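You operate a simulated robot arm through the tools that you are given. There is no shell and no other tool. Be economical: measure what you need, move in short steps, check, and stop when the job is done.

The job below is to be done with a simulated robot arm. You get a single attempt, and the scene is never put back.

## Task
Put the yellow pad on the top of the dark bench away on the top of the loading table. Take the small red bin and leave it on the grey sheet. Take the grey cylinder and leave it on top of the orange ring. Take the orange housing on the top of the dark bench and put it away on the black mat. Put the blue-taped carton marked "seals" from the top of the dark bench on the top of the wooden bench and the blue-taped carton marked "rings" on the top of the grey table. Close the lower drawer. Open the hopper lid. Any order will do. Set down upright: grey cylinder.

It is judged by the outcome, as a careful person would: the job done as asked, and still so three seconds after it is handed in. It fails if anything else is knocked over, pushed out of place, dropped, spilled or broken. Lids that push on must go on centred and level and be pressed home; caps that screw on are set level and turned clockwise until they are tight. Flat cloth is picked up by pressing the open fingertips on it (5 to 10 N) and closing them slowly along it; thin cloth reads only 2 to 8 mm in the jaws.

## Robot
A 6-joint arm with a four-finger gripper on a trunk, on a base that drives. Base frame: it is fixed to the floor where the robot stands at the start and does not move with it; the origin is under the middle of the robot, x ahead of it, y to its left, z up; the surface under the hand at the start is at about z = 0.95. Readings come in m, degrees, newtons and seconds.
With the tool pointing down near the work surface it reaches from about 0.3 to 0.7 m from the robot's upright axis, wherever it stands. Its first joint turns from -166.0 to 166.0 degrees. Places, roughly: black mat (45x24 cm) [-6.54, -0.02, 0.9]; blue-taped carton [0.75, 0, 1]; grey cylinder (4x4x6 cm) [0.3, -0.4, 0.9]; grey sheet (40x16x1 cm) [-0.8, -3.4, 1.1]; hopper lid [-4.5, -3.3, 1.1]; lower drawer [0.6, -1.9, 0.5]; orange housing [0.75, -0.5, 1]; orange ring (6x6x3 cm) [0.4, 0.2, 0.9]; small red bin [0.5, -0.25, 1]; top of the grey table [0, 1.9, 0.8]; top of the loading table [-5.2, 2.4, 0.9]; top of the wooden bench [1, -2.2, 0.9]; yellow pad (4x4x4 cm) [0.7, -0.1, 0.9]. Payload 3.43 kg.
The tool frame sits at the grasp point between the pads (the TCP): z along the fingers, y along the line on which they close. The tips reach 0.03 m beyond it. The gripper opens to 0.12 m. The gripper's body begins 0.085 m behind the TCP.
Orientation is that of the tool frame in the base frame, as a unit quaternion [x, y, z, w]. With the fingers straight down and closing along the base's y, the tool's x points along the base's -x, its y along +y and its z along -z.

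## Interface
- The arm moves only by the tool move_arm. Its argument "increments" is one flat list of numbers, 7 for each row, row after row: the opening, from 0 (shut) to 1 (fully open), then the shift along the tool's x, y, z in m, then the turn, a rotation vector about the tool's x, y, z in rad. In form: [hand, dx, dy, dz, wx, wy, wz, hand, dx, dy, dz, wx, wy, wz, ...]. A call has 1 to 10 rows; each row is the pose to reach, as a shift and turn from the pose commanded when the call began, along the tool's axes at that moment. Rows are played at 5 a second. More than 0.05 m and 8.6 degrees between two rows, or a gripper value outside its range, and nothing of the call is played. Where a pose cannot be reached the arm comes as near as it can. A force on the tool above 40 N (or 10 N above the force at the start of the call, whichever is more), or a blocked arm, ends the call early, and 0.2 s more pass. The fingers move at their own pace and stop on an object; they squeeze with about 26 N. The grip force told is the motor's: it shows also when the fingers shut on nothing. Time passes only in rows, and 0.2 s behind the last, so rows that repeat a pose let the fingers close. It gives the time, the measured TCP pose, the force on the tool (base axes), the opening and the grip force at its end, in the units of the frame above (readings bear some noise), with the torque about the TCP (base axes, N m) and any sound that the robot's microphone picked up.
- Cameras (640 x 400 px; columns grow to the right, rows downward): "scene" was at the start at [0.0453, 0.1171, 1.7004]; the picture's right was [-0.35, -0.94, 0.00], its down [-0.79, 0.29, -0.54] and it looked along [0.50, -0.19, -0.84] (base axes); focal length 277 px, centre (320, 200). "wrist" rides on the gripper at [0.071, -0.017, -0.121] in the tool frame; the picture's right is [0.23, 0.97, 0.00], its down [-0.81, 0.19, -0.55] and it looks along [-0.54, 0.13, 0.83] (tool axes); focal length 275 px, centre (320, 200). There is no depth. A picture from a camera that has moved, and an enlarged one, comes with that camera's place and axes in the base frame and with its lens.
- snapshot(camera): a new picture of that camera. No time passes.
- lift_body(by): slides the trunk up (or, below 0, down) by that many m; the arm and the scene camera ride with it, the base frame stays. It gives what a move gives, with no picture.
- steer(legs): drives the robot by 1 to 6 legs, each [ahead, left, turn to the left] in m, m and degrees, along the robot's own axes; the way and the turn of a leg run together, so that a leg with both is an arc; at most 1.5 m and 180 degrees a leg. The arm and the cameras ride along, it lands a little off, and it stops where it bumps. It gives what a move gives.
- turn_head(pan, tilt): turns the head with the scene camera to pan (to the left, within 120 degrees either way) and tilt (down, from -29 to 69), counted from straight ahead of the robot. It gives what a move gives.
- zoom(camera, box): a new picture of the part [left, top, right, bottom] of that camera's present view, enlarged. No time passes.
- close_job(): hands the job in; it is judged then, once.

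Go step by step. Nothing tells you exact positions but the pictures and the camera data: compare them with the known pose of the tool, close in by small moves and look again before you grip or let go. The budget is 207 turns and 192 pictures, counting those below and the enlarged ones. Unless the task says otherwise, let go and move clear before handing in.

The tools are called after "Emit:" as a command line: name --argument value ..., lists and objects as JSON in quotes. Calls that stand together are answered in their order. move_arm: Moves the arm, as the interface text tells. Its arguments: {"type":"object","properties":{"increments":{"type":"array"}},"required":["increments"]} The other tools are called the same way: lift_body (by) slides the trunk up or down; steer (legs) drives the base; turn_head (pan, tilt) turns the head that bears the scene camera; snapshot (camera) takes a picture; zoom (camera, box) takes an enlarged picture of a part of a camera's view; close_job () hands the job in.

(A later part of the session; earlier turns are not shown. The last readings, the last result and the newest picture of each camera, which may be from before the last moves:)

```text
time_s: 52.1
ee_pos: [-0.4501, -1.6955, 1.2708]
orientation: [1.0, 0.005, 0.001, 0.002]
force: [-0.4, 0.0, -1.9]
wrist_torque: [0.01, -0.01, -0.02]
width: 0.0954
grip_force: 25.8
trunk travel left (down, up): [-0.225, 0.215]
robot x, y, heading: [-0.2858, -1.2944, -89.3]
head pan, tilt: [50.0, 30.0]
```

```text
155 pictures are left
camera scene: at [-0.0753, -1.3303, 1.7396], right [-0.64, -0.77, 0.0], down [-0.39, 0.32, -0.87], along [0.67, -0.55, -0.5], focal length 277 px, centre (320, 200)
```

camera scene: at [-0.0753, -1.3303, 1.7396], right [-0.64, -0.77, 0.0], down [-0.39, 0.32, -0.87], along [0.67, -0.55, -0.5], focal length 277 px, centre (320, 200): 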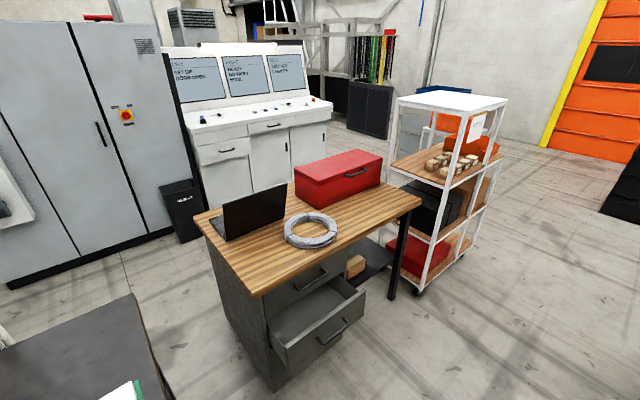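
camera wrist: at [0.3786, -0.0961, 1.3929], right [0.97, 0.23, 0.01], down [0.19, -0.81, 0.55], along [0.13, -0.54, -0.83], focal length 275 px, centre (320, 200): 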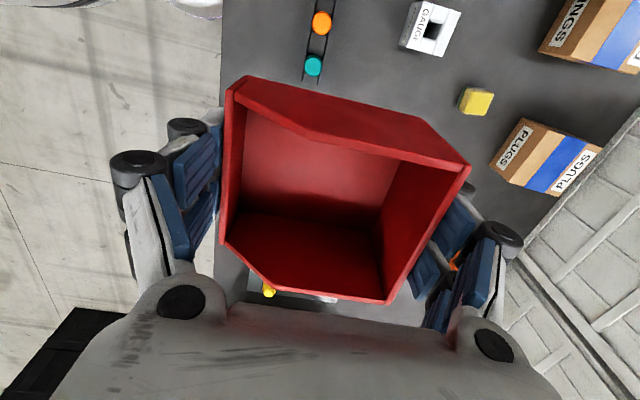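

I'll drive along to the right of the tote and look at its top from there.

Emit:
steer --legs '[[1.45, 0.2, 0]]'

Emit:
turn_head --pan -70 --tilt 40

Emit:
snapshot --camera "scene"

```text
time_s: 59.3
ee_pos: [-0.2444, -3.1275, 1.2699]
orientation: [1.0, 0.001, 0.001, 0.003]
force: [-0.6, -0.6, -1.7]
wrist_torque: [0.02, -0.02, 0.01]
width: 0.0958
grip_force: 26.1
trunk travel left (down, up): [-0.225, 0.215]
robot x, y, heading: [-0.0766, -2.729, -89.9]
head pan, tilt: [50.0, 30.0]
```

```text
time_s: 61.3
ee_pos: [-0.2449, -3.1281, 1.2692]
orientation: [1.0, 0.001, 0.001, 0.003]
force: [0.0, 0.0, -1.1]
wrist_torque: [0.02, -0.01, -0.02]
width: 0.0959
grip_force: 25.8
trunk travel left (down, up): [-0.225, 0.215]
robot x, y, heading: [-0.0754, -2.7257, -90.1]
head pan, tilt: [-70.0, 40.0]
```

```text
154 pictures are left
camera scene: at [-0.0171, -2.7364, 1.7242], right [-0.34, 0.94, 0.0], down [0.6, 0.22, -0.77], along [-0.72, -0.26, -0.64], focal length 277 px, centre (320, 200)
```

scene: 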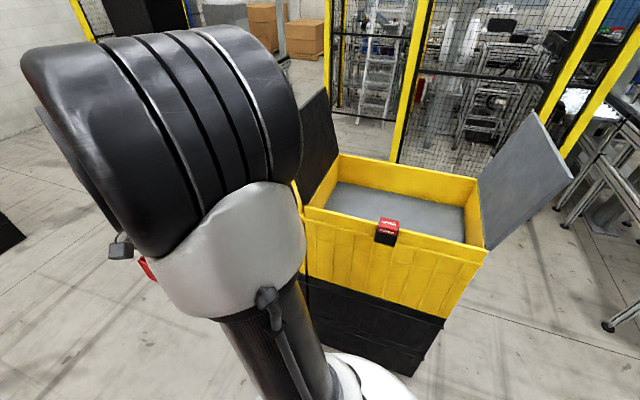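

That tote's inside floor doesn't match the stated sheet position (−0.8, −3.4, 1.1). I'll drive on a bit and look behind it.

Emit:
steer --legs '[[0.75, 0.1, 0]]'

Emit:
turn_head --pan -95 --tilt 40

Emit:
snapshot --camera "scene"

```text
time_s: 65.4
ee_pos: [-0.1472, -3.882, 1.2705]
orientation: [1.0, -0.001, 0.001, 0.003]
force: [-0.4, -0.5, -0.7]
wrist_torque: [0.01, -0.01, 0.01]
width: 0.0953
grip_force: 25.7
trunk travel left (down, up): [-0.225, 0.215]
robot x, y, heading: [0.0231, -3.4809, -90.1]
head pan, tilt: [-70.0, 40.0]
```

```text
time_s: 66.3
ee_pos: [-0.1491, -3.881, 1.2697]
orientation: [1.0, 0.0, 0.002, 0.002]
force: [-0.4, -0.5, -0.8]
wrist_torque: [0.01, -0.03, 0.0]
width: 0.0956
grip_force: 26.1
trunk travel left (down, up): [-0.225, 0.215]
robot x, y, heading: [0.0215, -3.4854, -90.3]
head pan, tilt: [-95.0, 40.0]
```

```text
153 pictures are left
camera scene: at [0.077, -3.4554, 1.7242], right [0.09, 1.0, 0.0], down [0.64, -0.06, -0.77], along [-0.76, 0.07, -0.64], focal length 277 px, centre (320, 200)
```

scene: 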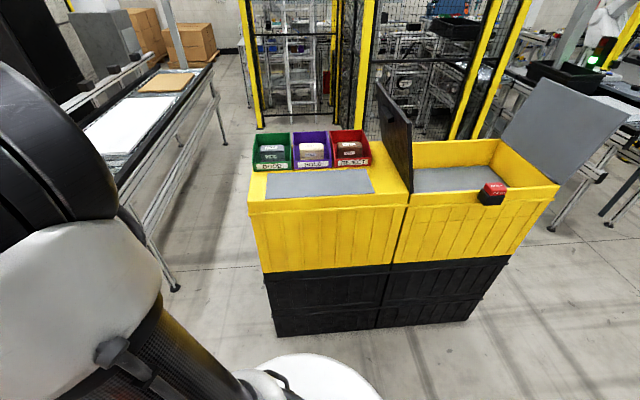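

Found it: the grey sheet is on the left yellow unit, in front of three small bins, centred near (−0.82, −3.37). I'll shift the base closer without turning.

Emit:
steer --legs '[[-0.25, -0.32, 0]]'

Emit:
turn_head --pan -100 --tilt 50

Emit:
snapshot --camera "scene"

```text
time_s: 68.8
ee_pos: [-0.4712, -3.6372, 1.2694]
orientation: [1.0, 0.004, 0.001, 0.003]
force: [-0.2, 0.6, -1.8]
wrist_torque: [0.01, -0.01, -0.01]
width: 0.0955
grip_force: 25.9
trunk travel left (down, up): [-0.225, 0.215]
robot x, y, heading: [-0.3053, -3.2416, -89.6]
head pan, tilt: [-95.0, 40.0]
```

```text
time_s: 69.5
ee_pos: [-0.4703, -3.6377, 1.2693]
orientation: [1.0, 0.005, 0.001, 0.003]
force: [-0.2, -0.5, -0.7]
wrist_torque: [0.0, -0.02, -0.01]
width: 0.0953
grip_force: 26.1
trunk travel left (down, up): [-0.225, 0.215]
robot x, y, heading: [-0.3041, -3.2364, -89.6]
head pan, tilt: [-100.0, 50.0]
```

```text
152 pictures are left
camera scene: at [-0.2419, -3.2031, 1.7101], right [0.16, 0.99, 0.0], down [0.76, -0.13, -0.64], along [-0.63, 0.11, -0.77], focal length 277 px, centre (320, 200)
```

scene: 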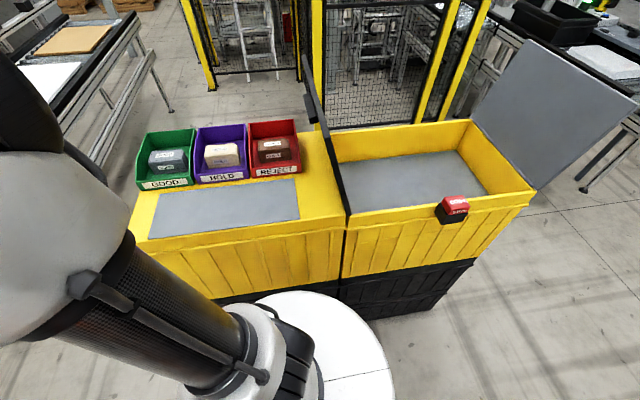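

The sheet spans about x −0.69 to −0.83 and y −3.57 to −3.18 at z≈1.08–1.1. I'll bring the bin above its centre.

Emit:
move_arm --increments '[0.6, -0.033, -0.029, 0, 0, 0, 0, 0.6, -0.066, -0.058, 0, 0, 0, 0, 0.6, -0.099, -0.087, 0, 0, 0, 0, 0.6, -0.132, -0.116, 0, 0, 0, 0, 0.6, -0.165, -0.146, 0, 0, 0, 0, 0.6, -0.198, -0.175, 0, 0, 0, 0, 0.6, -0.231, -0.204, 0, 0, 0, 0, 0.6, -0.264, -0.233, 0, 0, 0, 0, 0.6, -0.297, -0.262, 0, 0, 0, 0, 0.6, -0.297, -0.262, 0.03, 0, 0, 0]'

Emit:
snapshot --camera "wrist"

Emit:
turn_head --pan -70 --tilt 45

Emit:
snapshot --camera "scene"

```text
time_s: 71.8
ee_pos: [-0.771, -3.379, 1.2398]
orientation: [1.0, 0.006, 0.001, 0.003]
force: [0.2, 0.3, -1.2]
wrist_torque: [0.04, -0.03, 0.0]
width: 0.0953
grip_force: 26.2
trunk travel left (down, up): [-0.225, 0.215]
robot x, y, heading: [-0.3058, -3.2373, -89.4]
head pan, tilt: [-100.0, 50.0]
```

```text
151 pictures are left
camera wrist: at [-0.6991, -3.3597, 1.362], right [0.24, -0.97, 0.01], down [-0.81, -0.2, 0.55], along [-0.54, -0.14, -0.83], focal length 275 px, centre (320, 200)
```

wrist: 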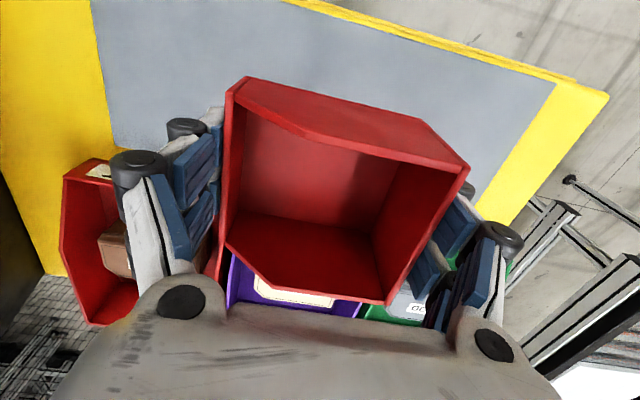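

```text
time_s: 72.7
ee_pos: [-0.7716, -3.3791, 1.2397]
orientation: [1.0, 0.006, 0.001, 0.002]
force: [-0.2, 0.8, -0.5]
wrist_torque: [-0.01, 0.01, -0.03]
width: 0.0956
grip_force: 26.3
trunk travel left (down, up): [-0.225, 0.215]
robot x, y, heading: [-0.3038, -3.24, -89.6]
head pan, tilt: [-70.0, 45.0]
```

```text
150 pictures are left
camera scene: at [-0.2423, -3.2439, 1.717], right [-0.35, 0.94, 0.0], down [0.66, 0.25, -0.71], along [-0.66, -0.25, -0.71], focal length 277 px, centre (320, 200)
```

scene: 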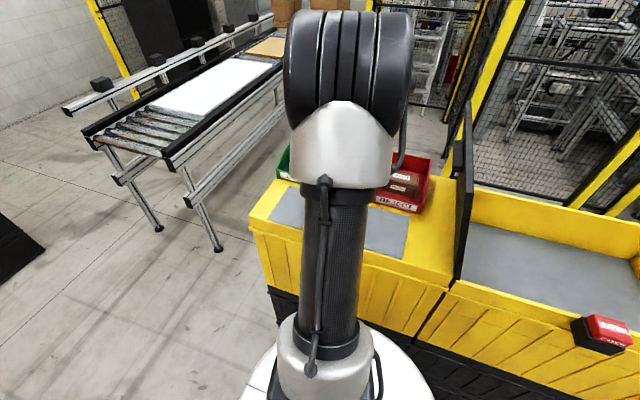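

The bin is centred over the sheet. I'll lower it slowly.

Emit:
move_arm --increments '[0.6, 0, 0, 0.04, 0, 0, 0, 0.6, 0, 0, 0.075, 0, 0, 0, 0.6, 0, 0, 0.085, 0, 0, 0, 0.6, 0, 0, 0.089, 0, 0, 0, 0.6, 0, 0, 0.092, 0, 0, 0, 0.6, 0, 0, 0.095, 0, 0, 0, 0.6, 0, 0, 0.098, 0, 0, 0, 0.6, 0, 0, 0.101, 0, 0, 0, 0.6, 0, 0, 0.104, 0, 0, 0]'

Emit:
snapshot --camera "wrist"

```text
time_s: 74.7
ee_pos: [-0.7712, -3.3801, 1.1344]
orientation: [1.0, 0.005, 0.001, 0.003]
force: [0.3, 0.5, -1.5]
wrist_torque: [-0.01, 0.01, -0.01]
width: 0.0958
grip_force: 26.6
trunk travel left (down, up): [-0.225, 0.215]
robot x, y, heading: [-0.308, -3.2365, -89.7]
head pan, tilt: [-70.0, 45.0]
```

```text
149 pictures are left
camera wrist: at [-0.6993, -3.3607, 1.2565], right [0.24, -0.97, 0.01], down [-0.81, -0.2, 0.55], along [-0.53, -0.14, -0.83], focal length 275 px, centre (320, 200)
```

wrist: 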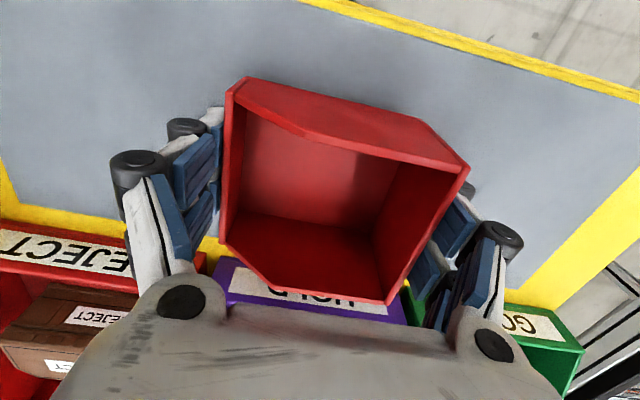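

Emit:
move_arm --increments '[0.6, 0, 0, 0.003, 0, 0, 0, 0.6, 0, 0, 0.006, 0, 0, 0, 0.6, 0, 0, 0.009, 0, 0, 0, 0.6, 0, 0, 0.012, 0, 0, 0, 0.6, 0, 0, 0.015, 0, 0, 0, 0.6, 0, 0, 0.018, 0, 0, 0, 0.6, 0, 0, 0.021, 0, 0, 0, 0.6, 0, 0, 0.024, 0, 0, 0, 0.6, 0, 0, 0.027, 0, 0, 0, 0.6, 0, 0, 0.03, 0, 0, 0]'

```text
time_s: 76.4
ee_pos: [-0.771, -3.3797, 1.1146]
orientation: [1.0, 0.006, -0.003, 0.002]
force: [5.9, -0.7, 19.3]
wrist_torque: [1.05, -0.42, -0.26]
width: 0.0956
grip_force: 26.0
trunk travel left (down, up): [-0.225, 0.215]
robot x, y, heading: [-0.3064, -3.2354, -89.5]
head pan, tilt: [-70.0, 45.0]
stopped in row 8: the force on the tool passed its limit at 44 N (the readings are from after the stop); the commanded pose is now the measured one
```

It made contact. I'll ease up slightly and look before releasing.

Emit:
move_arm --increments '[0.6, 0, 0, -0.001, 0, 0, 0, 0.6, 0, 0, -0.001, 0, 0, 0]'

Emit:
snapshot --camera "wrist"

Emit:
zoom --camera "scene" --box '[240, 150, 460, 290]'

```text
time_s: 77.0
ee_pos: [-0.7707, -3.3784, 1.115]
orientation: [1.0, 0.005, -0.002, 0.003]
force: [2.7, -1.2, 16.1]
wrist_torque: [0.87, -0.25, -0.15]
width: 0.096
grip_force: 25.8
trunk travel left (down, up): [-0.225, 0.215]
robot x, y, heading: [-0.3037, -3.2374, -89.5]
head pan, tilt: [-70.0, 45.0]
```

```text
148 pictures are left
camera wrist: at [-0.6984, -3.3604, 1.2372], right [0.24, -0.97, 0.0], down [-0.81, -0.2, 0.56], along [-0.54, -0.14, -0.83], focal length 275 px, centre (320, 200)
```

wrist: 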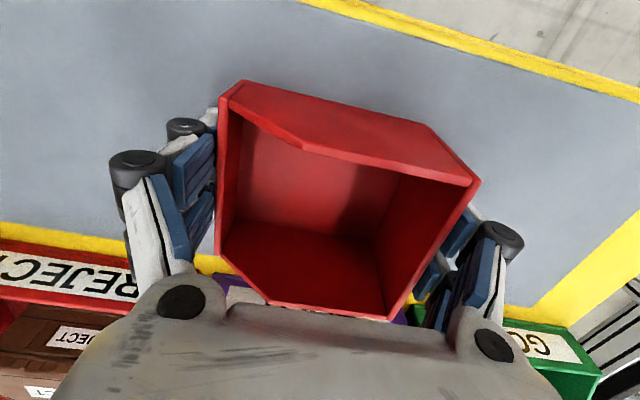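

```text
2.86 times, centred on (350, 220) of scene
camera zoom: at [-0.2403, -3.2439, 1.7169], right [-0.35, 0.94, 0.0], down [0.66, 0.25, -0.71], along [-0.66, -0.25, -0.71], focal length 791 px, centre (234, 143)
```

zoom: 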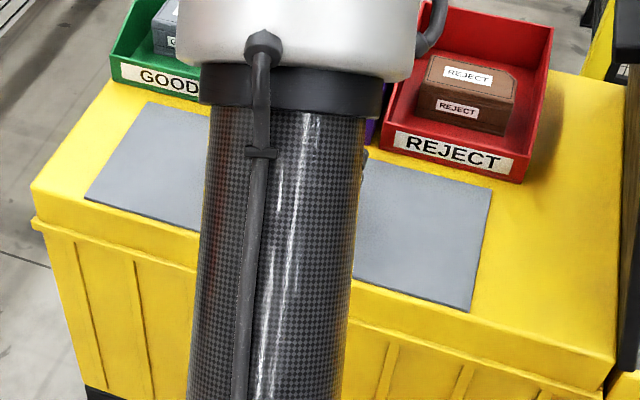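

It's resting on the sheet. I'll release and rise.

Emit:
move_arm --increments '[0.6, 0, 0, -0.003, 0, 0, 0, 0.82, 0, 0, -0.003, 0, 0, 0, 0.95, 0, 0, -0.003, 0, 0, 0, 1, 0, 0, -0.003, 0, 0, 0, 1, 0, 0, -0.003, 0, 0, 0]'

Emit:
snapshot --camera "wrist"

```text
time_s: 78.2
ee_pos: [-0.7713, -3.3783, 1.1174]
orientation: [1.0, 0.006, -0.002, 0.003]
force: [-0.3, 0.6, -0.4]
wrist_torque: [-0.01, 0.02, 0.02]
width: 0.1199
grip_force: 0.0
trunk travel left (down, up): [-0.225, 0.215]
robot x, y, heading: [-0.3051, -3.237, -89.5]
head pan, tilt: [-70.0, 45.0]
```

```text
146 pictures are left
camera wrist: at [-0.6998, -3.3603, 1.2394], right [0.24, -0.97, 0.01], down [-0.81, -0.2, 0.56], along [-0.54, -0.14, -0.83], focal length 275 px, centre (320, 200)
```

wrist: 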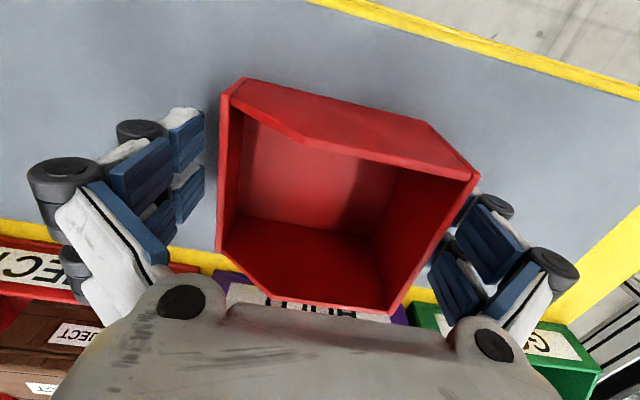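

Emit:
move_arm --increments '[1, 0, 0.004, -0.01, 0, 0, 0, 1, 0, 0.004, -0.05, 0, 0, 0, 1, 0, 0.004, -0.1, 0, 0, 0, 1, 0.03, 0.004, -0.13, 0, 0, 0, 1, 0.07, 0.004, -0.15, 0, 0, 0, 1, 0.11, 0.03, -0.15, 0, 0, 0, 1, 0.14, 0.06, -0.15, 0, 0, 0, 1, 0.17, 0.1, -0.15, 0, 0, 0]'

Emit:
snapshot --camera "wrist"

```text
time_s: 80.0
ee_pos: [-0.5981, -3.477, 1.268]
orientation: [1.0, 0.006, -0.001, 0.002]
force: [-0.5, 0.0, 0.2]
wrist_torque: [0.05, 0.03, 0.02]
width: 0.12
grip_force: 0.0
trunk travel left (down, up): [-0.225, 0.215]
robot x, y, heading: [-0.3073, -3.2354, -89.3]
head pan, tilt: [-70.0, 45.0]
```

```text
145 pictures are left
camera wrist: at [-0.526, -3.4584, 1.3901], right [0.24, -0.97, 0.0], down [-0.81, -0.2, 0.56], along [-0.54, -0.14, -0.83], focal length 275 px, centre (320, 200)
```

wrist: 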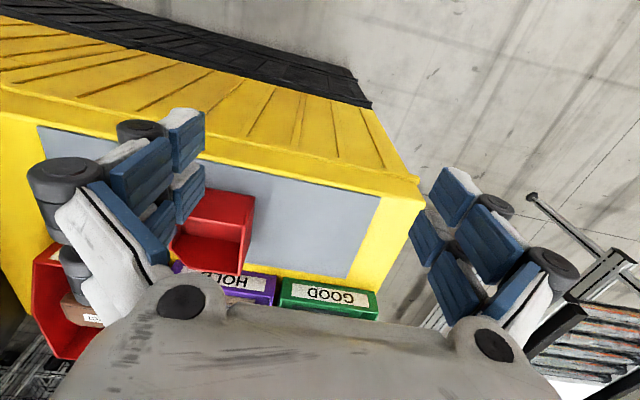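

The red bin is on the sheet. Next is the lower drawer of the wooden bench, which protrudes toward −x at about (0.5, −1.9, 0.5). I'll drive there and face it.

Emit:
steer --legs '[[-1.3, 0.15, 0], [0, 0, 90]]'

Emit:
turn_head --pan 15 --tilt 50

Emit:
snapshot --camera "scene"

```text
time_s: 90.4
ee_pos: [0.0696, -2.2392, 1.2688]
orientation: [0.7, 0.714, 0.001, 0.004]
force: [0.4, 0.4, 0.4]
wrist_torque: [0.01, 0.0, 0.01]
width: 0.1201
grip_force: 0.0
trunk travel left (down, up): [-0.225, 0.215]
robot x, y, heading: [-0.1688, -1.9531, 1.1]
head pan, tilt: [-70.0, 45.0]
```

```text
time_s: 92.0
ee_pos: [0.0701, -2.2408, 1.2695]
orientation: [0.7, 0.714, 0.0, 0.003]
force: [-0.3, 0.6, 0.3]
wrist_torque: [-0.01, 0.0, 0.01]
width: 0.12
grip_force: 0.1
trunk travel left (down, up): [-0.225, 0.215]
robot x, y, heading: [-0.1695, -1.9507, 1.1]
head pan, tilt: [15.0, 50.0]
```

```text
144 pictures are left
camera scene: at [-0.1189, -1.7872, 1.7101], right [0.28, -0.96, 0.0], down [-0.74, -0.21, -0.64], along [0.62, 0.18, -0.77], focal length 277 px, centre (320, 200)
```

scene: 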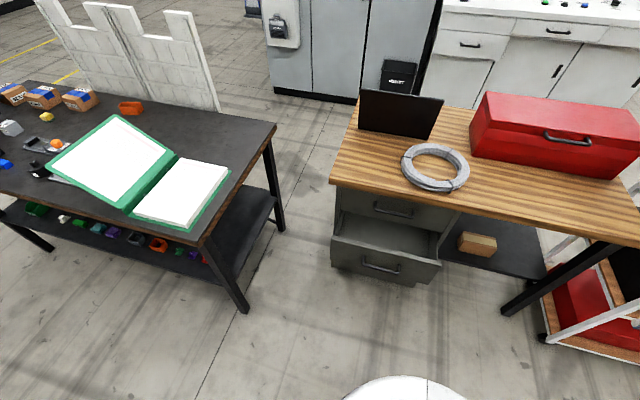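

The open drawer's handle is at about (0.50, −1.89, 0.58). I'll point the fingers forward at that height and push it home; first I swing the arm to the front.

Emit:
move_arm --increments '[0.5, 0.034, 0.016, 0, 0, 0, -0.148, 0.2, 0.068, 0.032, 0, 0, 0, -0.296, 0, 0.102, 0.048, 0, 0, 0, -0.444, 0, 0.136, 0.064, 0, 0, 0, -0.592, 0, 0.17, 0.08, 0, 0, 0, -0.74, 0, 0.204, 0.096, 0, 0, 0, -0.888, 0, 0.238, 0.112, 0, 0, 0, -1.036, 0, 0.272, 0.128, 0, 0, 0, -1.184, 0, 0.306, 0.144, 0, 0, 0, -1.332, 0, 0.34, 0.16, 0, 0, 0, -1.48]'

Emit:
lift_body --by -0.22

```text
time_s: 94.2
ee_pos: [0.224, -1.8945, 1.2685]
orientation: [0.034, 0.999, -0.002, 0.002]
force: [-0.1, 0.8, 1.2]
wrist_torque: [-0.01, 0.01, 0.01]
width: 0.0
grip_force: 25.7
trunk travel left (down, up): [-0.225, 0.215]
robot x, y, heading: [-0.1733, -1.9479, 1.4]
head pan, tilt: [15.0, 50.0]
```

```text
time_s: 96.5
ee_pos: [0.2239, -1.8963, 1.0501]
orientation: [0.035, 0.999, -0.001, 0.004]
force: [-0.3, 0.6, 0.5]
wrist_torque: [-0.01, 0.03, -0.01]
width: 0.0003
grip_force: 25.8
trunk travel left (down, up): [-0.005, 0.435]
robot x, y, heading: [-0.1709, -1.949, 1.3]
head pan, tilt: [15.0, 50.0]
```

Emit:
move_arm --increments '[0, 0, 0, 0.045, 0, -0.13, 0, 0, 0, 0, 0.09, 0, -0.26, 0, 0, 0, 0, 0.135, 0, -0.39, 0, 0, 0, 0, 0.18, 0, -0.52, 0, 0, 0, 0, 0.225, 0, -0.65, 0, 0, 0, 0, 0.27, 0, -0.78, 0, 0, 0, 0, 0.315, 0, -0.91, 0, 0, 0, 0, 0.36, 0, -1.04, 0, 0, 0, 0, 0.405, 0, -1.17, 0, 0, 0, 0, 0.445, 0, -1.3, 0]'

Emit:
snapshot --camera "wrist"

Emit:
snapshot --camera "scene"

```text
time_s: 98.9
ee_pos: [0.2648, -1.9722, 0.6055]
orientation: [-0.048, 0.752, -0.147, 0.641]
force: [0.9, 1.1, -0.2]
wrist_torque: [0.01, -0.01, 0.02]
width: 0.0
grip_force: 25.6
out of reach, approached as far as the arm can: row 3, 4, 5, 6, 7, 8, 9, 10
trunk travel left (down, up): [-0.005, 0.435]
robot x, y, heading: [-0.172, -1.9482, 1.1]
head pan, tilt: [15.0, 50.0]
stopped in row 10: the arm was blocked; the commanded pose is now the measured one
```

```text
143 pictures are left
camera wrist: at [0.1335, -1.9869, 0.5601], right [0.07, 0.87, -0.49], down [-0.38, 0.48, 0.79], along [0.92, 0.13, 0.36], focal length 275 px, centre (320, 200)
```

wrist: 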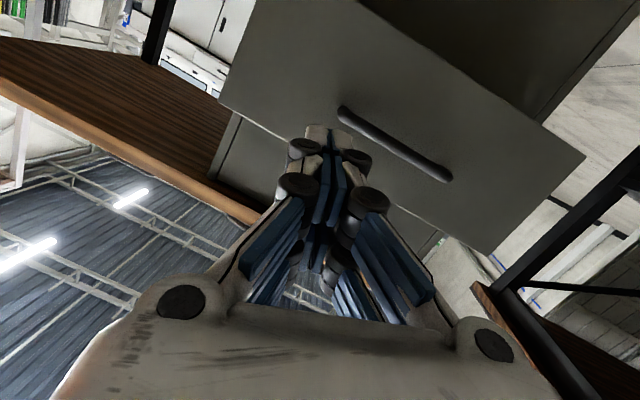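

```text
142 pictures are left
camera scene: at [-0.1181, -1.7867, 1.4901], right [0.28, -0.96, 0.0], down [-0.74, -0.21, -0.64], along [0.62, 0.18, -0.77], focal length 277 px, centre (320, 200)
```

scene: 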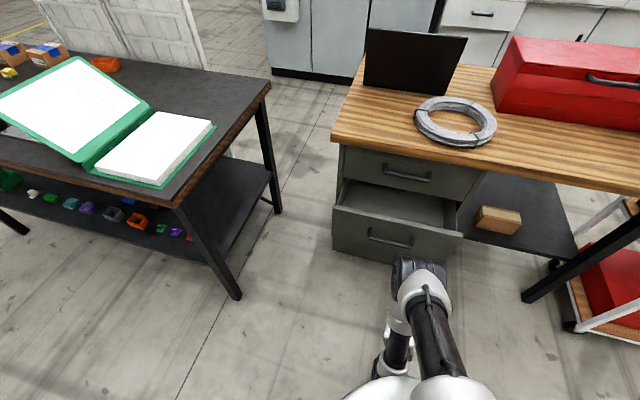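

The hand points forward at z≈0.6, just beside the handle's end and in front of the drawer panel. I'll drive forward gently to approach.

Emit:
steer --legs '[[0.15, -0.03, 0]]'

Emit:
snapshot --camera "wrist"

```text
time_s: 100.3
ee_pos: [0.4169, -1.9999, 0.6055]
orientation: [-0.049, 0.752, -0.146, 0.642]
force: [0.0, 0.3, 0.2]
wrist_torque: [-0.02, 0.02, -0.01]
width: 0.0
grip_force: 26.3
trunk travel left (down, up): [-0.005, 0.435]
robot x, y, heading: [-0.0182, -1.9766, 1.1]
head pan, tilt: [15.0, 50.0]
```

```text
141 pictures are left
camera wrist: at [0.2851, -2.0147, 0.5603], right [0.07, 0.87, -0.49], down [-0.38, 0.48, 0.79], along [0.92, 0.13, 0.36], focal length 275 px, centre (320, 200)
```

wrist: 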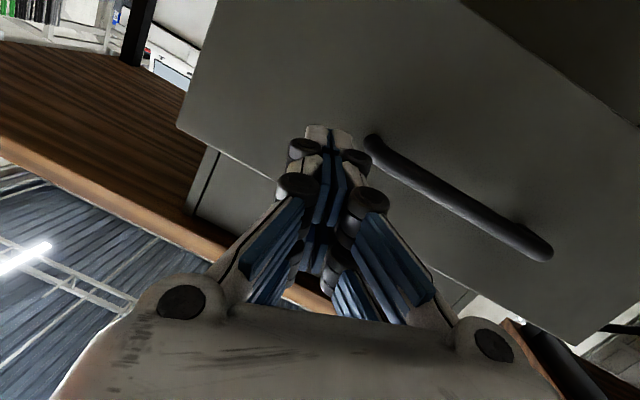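

Emit:
steer --legs '[[0.08, 0, 0]]'

Emit:
snapshot --camera "wrist"

Emit:
snapshot --camera "scene"

```text
time_s: 101.4
ee_pos: [0.4953, -1.9987, 0.6047]
orientation: [-0.048, 0.751, -0.146, 0.642]
force: [-0.1, 0.1, -0.3]
wrist_torque: [-0.02, -0.03, -0.01]
width: 0.0
grip_force: 26.2
trunk travel left (down, up): [-0.005, 0.435]
robot x, y, heading: [0.0649, -1.9747, 0.9]
head pan, tilt: [15.0, 50.0]
```

```text
140 pictures are left
camera wrist: at [0.364, -2.0134, 0.5602], right [0.07, 0.87, -0.49], down [-0.38, 0.48, 0.79], along [0.92, 0.13, 0.36], focal length 275 px, centre (320, 200)
```

wrist: 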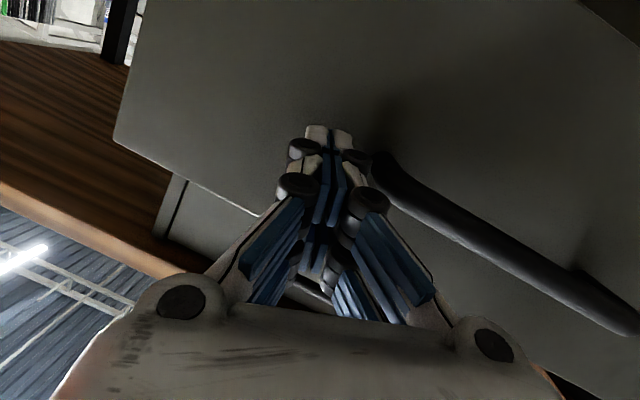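

```text
139 pictures are left
camera scene: at [0.1122, -1.813, 1.4901], right [0.28, -0.96, 0.0], down [-0.74, -0.21, -0.64], along [0.62, 0.18, -0.77], focal length 277 px, centre (320, 200)
```

scene: 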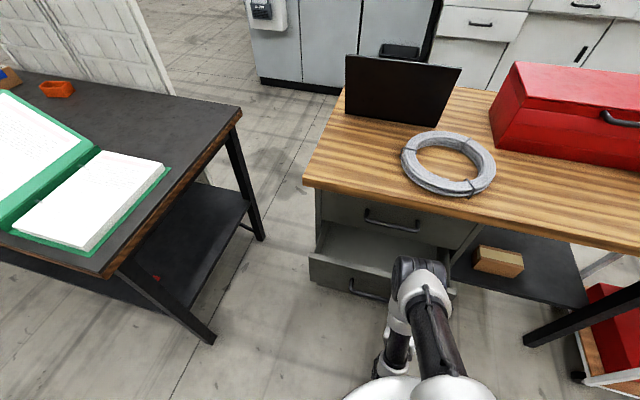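

Emit:
turn_head --pan -20 --tilt 60

Emit:
snapshot --camera "scene"

Emit:
turn_head --pan 40 --tilt 60

Emit:
snapshot --camera "scene"

```text
time_s: 102.4
ee_pos: [0.4956, -1.9983, 0.606]
orientation: [-0.048, 0.752, -0.147, 0.641]
force: [0.3, -0.2, -0.2]
wrist_torque: [0.02, -0.04, -0.01]
width: 0.0
grip_force: 25.8
trunk travel left (down, up): [-0.005, 0.435]
robot x, y, heading: [0.0586, -1.9749, 1.0]
head pan, tilt: [-20.0, 60.0]
```

```text
138 pictures are left
camera scene: at [0.1011, -1.8558, 1.4775], right [-0.32, -0.95, 0.0], down [-0.82, 0.28, -0.5], along [0.47, -0.16, -0.87], focal length 277 px, centre (320, 200)
```

scene: 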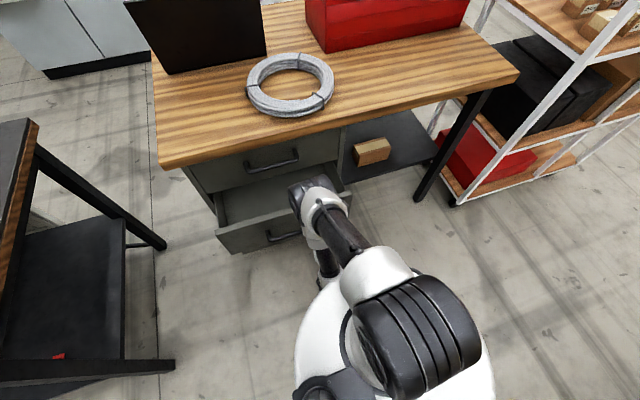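

```text
time_s: 103.7
ee_pos: [0.4953, -1.9973, 0.6059]
orientation: [-0.048, 0.752, -0.148, 0.641]
force: [0.4, -0.3, 0.2]
wrist_torque: [-0.01, 0.02, -0.02]
width: 0.0002
grip_force: 26.4
trunk travel left (down, up): [-0.005, 0.435]
robot x, y, heading: [0.0621, -1.9754, 1.2]
head pan, tilt: [40.0, 60.0]
```

```text
137 pictures are left
camera scene: at [0.0884, -1.7905, 1.4775], right [0.66, -0.75, 0.0], down [-0.65, -0.57, -0.5], along [0.38, 0.33, -0.87], focal length 277 px, centre (320, 200)
```

scene: 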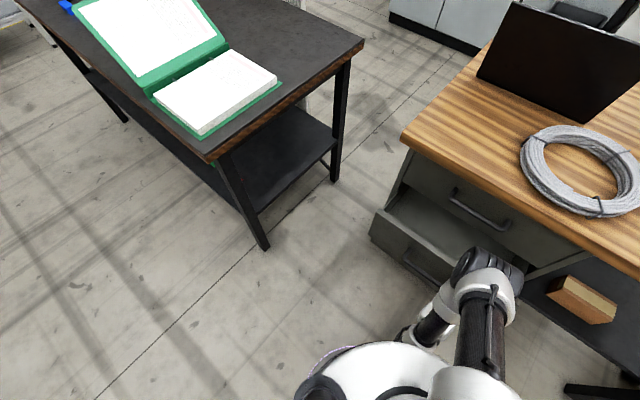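

By my estimate the arm's upright link stays about 7 cm short of the bench edge throughout the push, so I'll push on by driving.

Emit:
steer --legs '[[0.08, 0, 0]]'

Emit:
snapshot --camera "scene"

```text
time_s: 104.7
ee_pos: [0.5768, -1.9976, 0.6045]
orientation: [-0.048, 0.752, -0.147, 0.641]
force: [0.0, 0.2, 0.1]
wrist_torque: [0.01, 0.07, 0.0]
width: 0.0
grip_force: 25.8
trunk travel left (down, up): [-0.005, 0.435]
robot x, y, heading: [0.1431, -1.9756, 1.1]
head pan, tilt: [40.0, 60.0]
```

```text
136 pictures are left
camera scene: at [0.1696, -1.789, 1.4775], right [0.66, -0.75, 0.0], down [-0.65, -0.57, -0.5], along [0.38, 0.33, -0.87], focal length 277 px, centre (320, 200)
```

scene: 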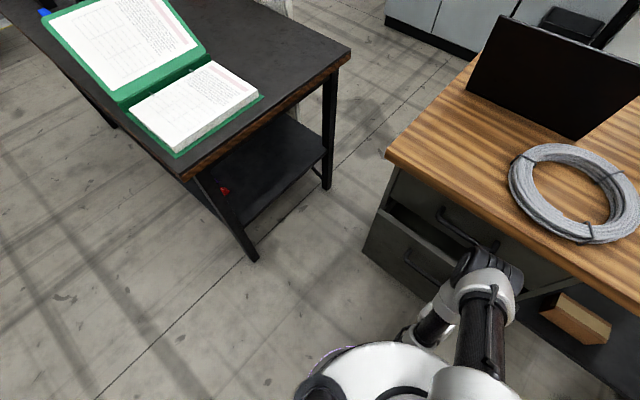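

The drawer is sliding in. I'll continue in small legs.

Emit:
steer --legs '[[0.05, 0, 0]]'

Emit:
snapshot --camera "scene"

```text
time_s: 105.7
ee_pos: [0.6268, -1.9963, 0.6052]
orientation: [-0.047, 0.752, -0.147, 0.641]
force: [-0.1, 0.7, 0.3]
wrist_torque: [-0.01, 0.0, -0.01]
width: 0.0
grip_force: 26.4
trunk travel left (down, up): [-0.005, 0.435]
robot x, y, heading: [0.1904, -1.9718, 1.0]
head pan, tilt: [40.0, 60.0]
```

```text
135 pictures are left
camera scene: at [0.22, -1.7881, 1.4775], right [0.66, -0.75, 0.0], down [-0.65, -0.57, -0.5], along [0.38, 0.33, -0.87], focal length 277 px, centre (320, 200)
```

scene: 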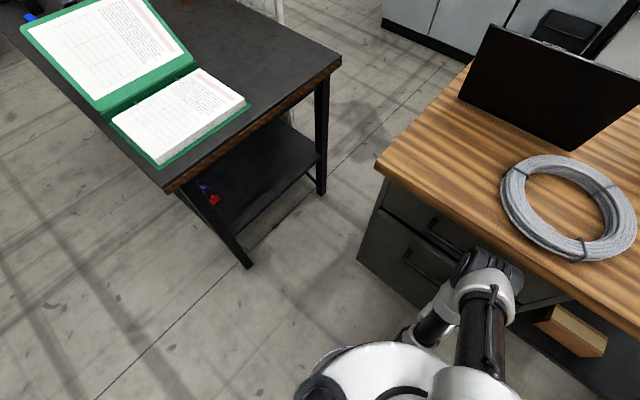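

It's almost closed. I'll finish with small arm pushes that watch the force.

Emit:
move_arm --increments '[0, 0, 0, 0.008, 0, 0, 0, 0, 0, 0, 0.016, 0, 0, 0, 0, 0, 0, 0.024, 0, 0, 0, 0, 0, 0, 0.032, 0, 0, 0, 0, 0, 0, 0.04, 0, 0, 0]'

Emit:
zoom --camera "scene" --box '[340, 150, 560, 300]'

```text
time_s: 106.9
ee_pos: [0.6568, -1.9937, 0.5996]
orientation: [-0.045, 0.753, -0.151, 0.639]
force: [-15.2, 0.4, 7.4]
wrist_torque: [0.05, -0.44, 0.17]
width: 0.0001
grip_force: 26.5
out of reach, approached as far as the arm can: row 3, 4, 5
trunk travel left (down, up): [-0.005, 0.435]
robot x, y, heading: [0.1892, -1.9723, 0.9]
head pan, tilt: [40.0, 60.0]
stopped in row 5: the force on the tool passed its limit at 52 N (the readings are from after the stop); the commanded pose is now the measured one
```

```text
2.67 times, centred on (450, 225) of scene
camera zoom: at [0.2174, -1.788, 1.4776], right [0.66, -0.76, 0.0], down [-0.65, -0.57, -0.5], along [0.38, 0.33, -0.87], focal length 738 px, centre (-27, 133)
```

zoom: 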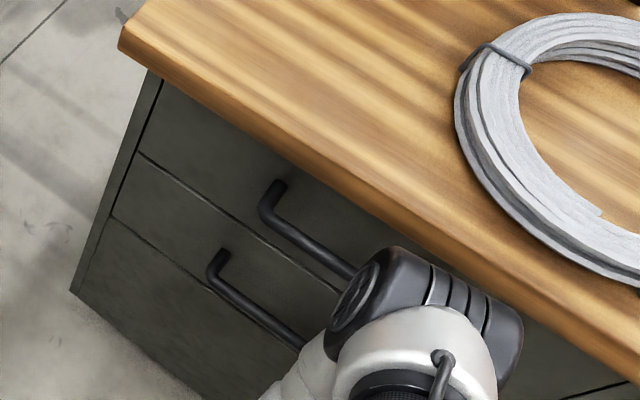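

The drawer is flush. I'll back the robot off, check it, and bring the arm up again.

Emit:
steer --legs '[[-0.35, 0, 0]]'

Emit:
move_arm --increments '[0, -0.043, -0.013, -0.006, -0.033, 0.139, 0.01, 0, -0.085, -0.026, -0.012, -0.066, 0.279, 0.02, 0, -0.128, -0.038, -0.018, -0.099, 0.418, 0.029, 0, -0.171, -0.051, -0.024, -0.132, 0.558, 0.039, 0, -0.213, -0.064, -0.03, -0.165, 0.697, 0.049, 0, -0.256, -0.077, -0.037, -0.197, 0.836, 0.059, 0.3, -0.299, -0.09, -0.043, -0.23, 0.976, 0.069, 0.6, -0.342, -0.102, -0.049, -0.263, 1.115, 0.078, 0.8, -0.384, -0.115, -0.055, -0.296, 1.255, 0.088, 1, -0.427, -0.128, -0.061, -0.329, 1.394, 0.098]'

Emit:
lift_body --by 0.22

Emit:
turn_head --pan 0 --tilt 50

Emit:
snapshot --camera "scene"

```text
time_s: 109.1
ee_pos: [0.3102, -2.0022, 0.5999]
orientation: [-0.043, 0.754, -0.153, 0.638]
force: [0.1, -0.1, 0.7]
wrist_torque: [-0.01, 0.02, -0.02]
width: 0.0
grip_force: 26.0
trunk travel left (down, up): [-0.005, 0.435]
robot x, y, heading: [-0.1563, -1.9768, 0.7]
head pan, tilt: [40.0, 60.0]
```

```text
time_s: 111.5
ee_pos: [0.3105, -2.0361, 1.0517]
orientation: [-0.027, 0.997, -0.066, -0.004]
force: [-0.2, -0.8, 0.0]
wrist_torque: [0.03, 0.03, 0.02]
width: 0.0774
grip_force: 0.1
out of reach, approached as far as the arm can: row 2, 3, 4, 5, 7, 8
trunk travel left (down, up): [-0.005, 0.435]
robot x, y, heading: [-0.1587, -1.9783, 0.8]
head pan, tilt: [40.0, 60.0]
stopped in row 10: the arm was blocked; the commanded pose is now the measured one
```

```text
time_s: 113.9
ee_pos: [0.3115, -2.0351, 1.2718]
orientation: [-0.026, 0.998, -0.065, -0.004]
force: [-0.1, -0.9, -0.1]
wrist_torque: [-0.03, 0.03, -0.05]
width: 0.1198
grip_force: 0.0
trunk travel left (down, up): [-0.225, 0.215]
robot x, y, heading: [-0.1566, -1.9759, 0.4]
head pan, tilt: [40.0, 60.0]
```

```text
time_s: 114.9
ee_pos: [0.3111, -2.035, 1.2724]
orientation: [-0.027, 0.998, -0.064, -0.004]
force: [0.1, -0.1, -0.5]
wrist_torque: [0.0, -0.01, -0.01]
width: 0.1198
grip_force: 0.1
trunk travel left (down, up): [-0.225, 0.215]
robot x, y, heading: [-0.1558, -1.9756, 0.8]
head pan, tilt: [0.0, 50.0]
```

```text
133 pictures are left
camera scene: at [-0.1012, -1.8354, 1.7101], right [0.01, -1.0, 0.0], down [-0.77, -0.01, -0.64], along [0.64, 0.01, -0.77], focal length 277 px, centre (320, 200)
```

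scene: 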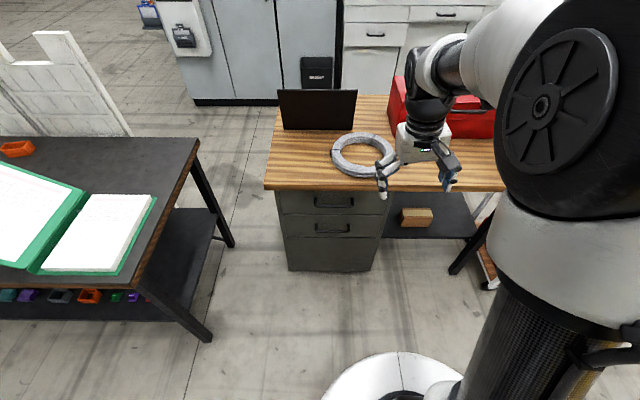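

The lower drawer is closed. Now I'll go back to the dark bench for the yellow pad.

Emit:
steer --legs '[[0, 1.5, 0], [0, 0.3, 0], [0.17, 0.03, 0]]'

Emit:
snapshot --camera "wrist"

Emit:
snapshot --camera "scene"

```text
time_s: 125.1
ee_pos: [0.4787, -0.208, 1.2718]
orientation: [-0.019, 0.998, -0.065, -0.004]
force: [1.5, 0.4, -1.1]
wrist_torque: [-0.03, 0.03, 0.0]
width: 0.1196
grip_force: 0.2
trunk travel left (down, up): [-0.225, 0.215]
robot x, y, heading: [0.0109, -0.1421, -0.6]
head pan, tilt: [0.0, 50.0]
```

```text
132 pictures are left
camera wrist: at [0.4094, -0.21, 1.3956], right [-0.27, 0.96, -0.12], down [0.81, 0.29, 0.51], along [0.53, 0.04, -0.85], focal length 275 px, centre (320, 200)
```

wrist: 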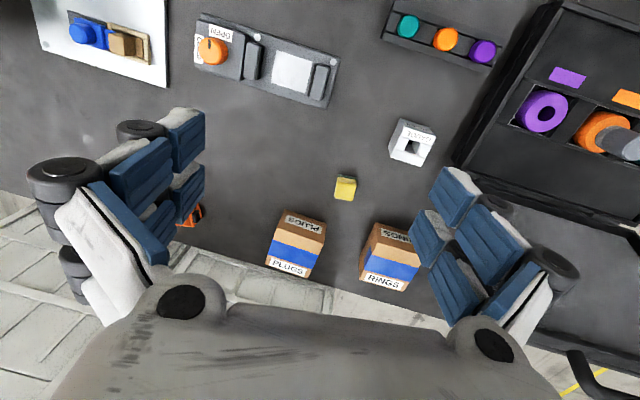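

```text
131 pictures are left
camera scene: at [0.0701, -0.0011, 1.71], right [-0.01, -1.0, 0.0], down [-0.77, 0.01, -0.64], along [0.64, 0.0, -0.77], focal length 277 px, centre (320, 200)
```

scene: 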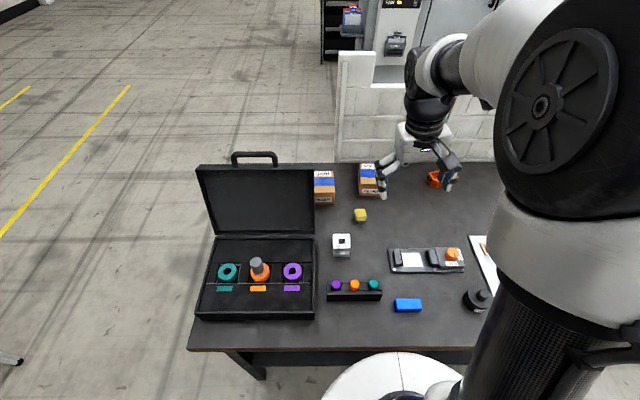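

The pad is at about (0.658, −0.147). I'll move above it and straighten the hand.

Emit:
move_arm --increments '[1, -0.031, 0.013, 0.027, -0.022, -0.001, 0.006, 1, -0.061, 0.025, 0.054, -0.043, -0.003, 0.013, 1, -0.092, 0.038, 0.081, -0.065, -0.004, 0.019, 1, -0.122, 0.051, 0.108, -0.087, -0.005, 0.025, 1, -0.153, 0.063, 0.135, -0.108, -0.007, 0.032, 0.8, -0.183, 0.076, 0.162, -0.13, -0.008, 0.038]'

Emit:
snapshot --camera "wrist"

```text
time_s: 126.5
ee_pos: [0.6567, -0.1453, 1.098]
orientation: [0.0, 1.0, 0.0, -0.001]
force: [0.5, -0.2, -0.2]
wrist_torque: [0.0, 0.04, -0.04]
width: 0.097
grip_force: 0.7
trunk travel left (down, up): [-0.225, 0.215]
robot x, y, heading: [0.0106, -0.1436, -0.4]
head pan, tilt: [0.0, 50.0]
```

```text
130 pictures are left
camera wrist: at [0.5861, -0.1605, 1.2202], right [-0.23, 0.97, 0.0], down [0.81, 0.19, 0.55], along [0.54, 0.13, -0.83], focal length 275 px, centre (320, 200)
```

wrist: 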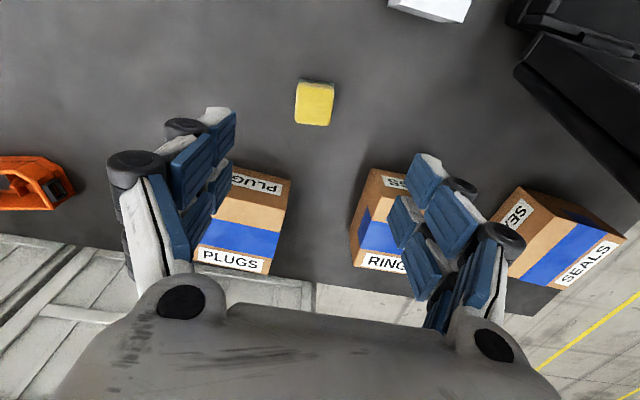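

SEALS is visible beside the lid too. I'll descend on the pad and grip.

Emit:
move_arm --increments '[0.7, -0.003, -0.003, 0.045, 0, 0, 0, 0.7, -0.003, -0.003, 0.09, 0, 0, 0, 0.7, -0.003, -0.003, 0.135, 0, 0, 0, 0.7, -0.003, -0.003, 0.172, 0, 0, 0, 0.2, -0.003, -0.003, 0.172, 0, 0, 0, 0.1, -0.003, -0.003, 0.172, 0, 0, 0, 0.1, -0.003, -0.003, 0.172, 0, 0, 0, 0.1, -0.003, -0.003, 0.172, 0, 0, 0]'

Emit:
snapshot --camera "wrist"

```text
time_s: 128.3
ee_pos: [0.661, -0.1505, 0.9305]
orientation: [0.0, 1.0, 0.0, 0.002]
force: [1.2, 1.6, 20.4]
wrist_torque: [0.12, 0.18, -0.01]
width: 0.0372
grip_force: 24.6
trunk travel left (down, up): [-0.225, 0.215]
robot x, y, heading: [0.0128, -0.1406, -0.7]
head pan, tilt: [0.0, 50.0]
```

```text
129 pictures are left
camera wrist: at [0.5895, -0.1665, 1.0517], right [-0.23, 0.97, 0.0], down [0.81, 0.19, 0.56], along [0.54, 0.13, -0.83], focal length 275 px, centre (320, 200)
```

wrist: 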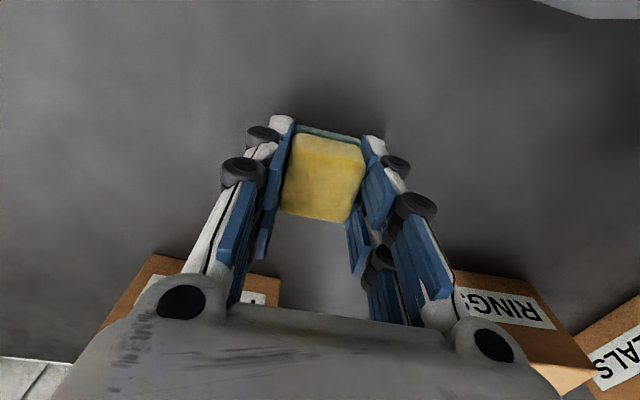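

The pad is gripped. I'll lift it, tuck the arm, back off and turn to look toward the loading table.

Emit:
move_arm --increments '[0.1, 0, 0, -0.03, 0, 0, 0, 0.1, 0, 0, -0.075, 0, 0, 0, 0.1, 0, 0, -0.12, 0, 0, 0, 0.1, 0, 0, -0.165, 0, 0, 0, 0.1, 0, 0, -0.21, 0, 0, 0, 0.1, 0.04, 0, -0.24, 0, 0, 0, 0.1, 0.085, 0, -0.26, 0, 0, 0, 0.1, 0.13, 0, -0.28, 0, 0, 0, 0.1, 0.175, 0, -0.3, 0, 0, 0, 0.1, 0.22, 0, -0.32, 0, 0, 0]'

Emit:
steer --legs '[[-0.6, 0, 0], [0, 0, 180]]'

Emit:
turn_head --pan 0 --tilt 18

Emit:
snapshot --camera "scene"

Emit:
turn_head --pan 60 --tilt 18

Emit:
snapshot --camera "scene"

Emit:
turn_head --pan -50 --tilt 18

Emit:
snapshot --camera "scene"

```text
time_s: 130.5
ee_pos: [0.4368, -0.15, 1.2473]
orientation: [0.0, 1.0, 0.001, 0.0]
force: [-0.9, 0.2, 0.1]
wrist_torque: [0.02, -0.04, -0.01]
width: 0.0368
grip_force: 25.9
trunk travel left (down, up): [-0.225, 0.215]
robot x, y, heading: [0.0089, -0.1442, -0.5]
head pan, tilt: [0.0, 50.0]
```

```text
time_s: 141.3
ee_pos: [-1.0312, -0.1295, 1.2466]
orientation: [1.0, -0.003, 0.0, 0.001]
force: [0.1, 0.2, 0.1]
wrist_torque: [0.01, 0.0, 0.01]
width: 0.0367
grip_force: 25.8
trunk travel left (down, up): [-0.225, 0.215]
robot x, y, heading: [-0.6056, -0.1375, 179.4]
head pan, tilt: [0.0, 50.0]
```

```text
time_s: 142.3
ee_pos: [-1.0307, -0.1304, 1.2468]
orientation: [1.0, -0.003, 0.001, 0.0]
force: [0.1, 0.4, -1.2]
wrist_torque: [-0.04, -0.03, 0.02]
width: 0.0367
grip_force: 25.9
trunk travel left (down, up): [-0.225, 0.215]
robot x, y, heading: [-0.601, -0.1391, 179.3]
head pan, tilt: [0.0, 18.0]
```

```text
128 pictures are left
camera scene: at [-0.6759, -0.2759, 1.7588], right [0.01, 1.0, 0.0], down [0.31, 0.0, -0.95], along [-0.95, 0.01, -0.31], focal length 277 px, centre (320, 200)
```

scene: 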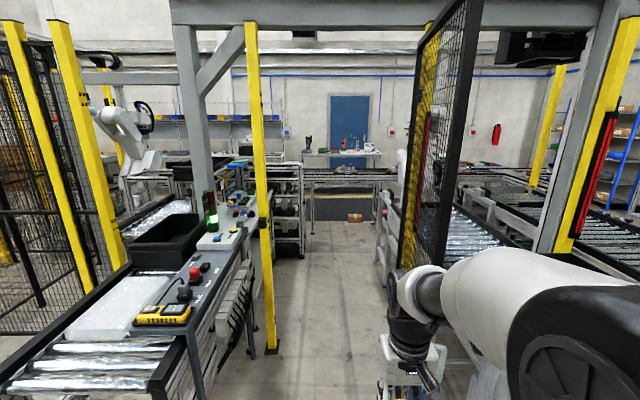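

```text
time_s: 143.6
ee_pos: [-1.0316, -0.1279, 1.2462]
orientation: [1.0, -0.003, 0.001, -0.001]
force: [0.4, 0.3, -0.6]
wrist_torque: [-0.01, -0.01, -0.01]
width: 0.0367
grip_force: 26.3
trunk travel left (down, up): [-0.225, 0.215]
robot x, y, heading: [-0.5988, -0.1392, 179.2]
head pan, tilt: [60.0, 18.0]
```

```text
127 pictures are left
camera scene: at [-0.6302, -0.3571, 1.7589], right [-0.86, 0.51, 0.0], down [0.16, 0.27, -0.95], along [-0.49, -0.82, -0.31], focal length 277 px, centre (320, 200)
```

scene: 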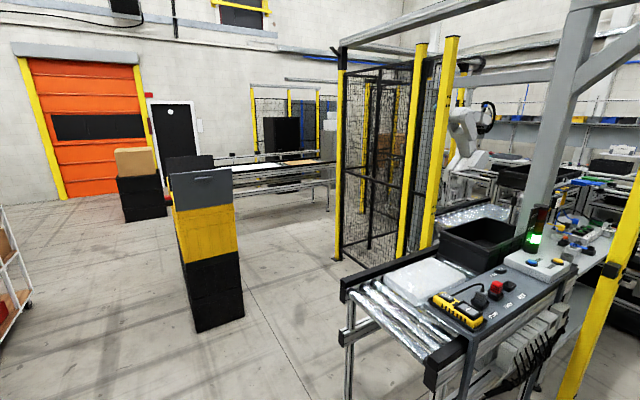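

```text
time_s: 145.4
ee_pos: [-1.0307, -0.129, 1.2463]
orientation: [1.0, -0.003, 0.001, 0.0]
force: [-2.0, 0.3, -0.4]
wrist_torque: [0.01, -0.03, 0.05]
width: 0.0369
grip_force: 25.9
trunk travel left (down, up): [-0.225, 0.215]
robot x, y, heading: [-0.5992, -0.1357, 179.2]
head pan, tilt: [-50.0, 18.0]
```

```text
126 pictures are left
camera scene: at [-0.6417, -0.2048, 1.7589], right [0.77, 0.63, 0.0], down [0.2, -0.24, -0.95], along [-0.6, 0.74, -0.31], focal length 277 px, centre (320, 200)
```

scene: 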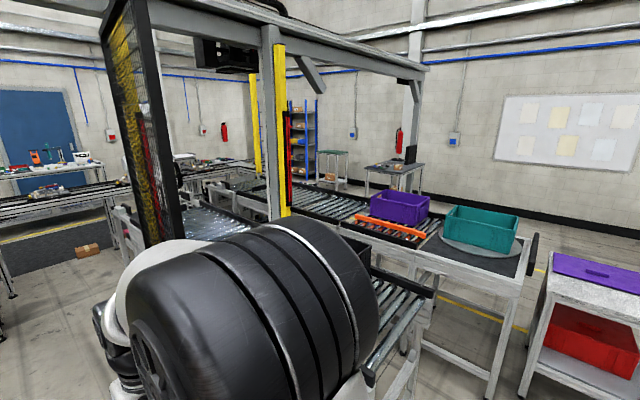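

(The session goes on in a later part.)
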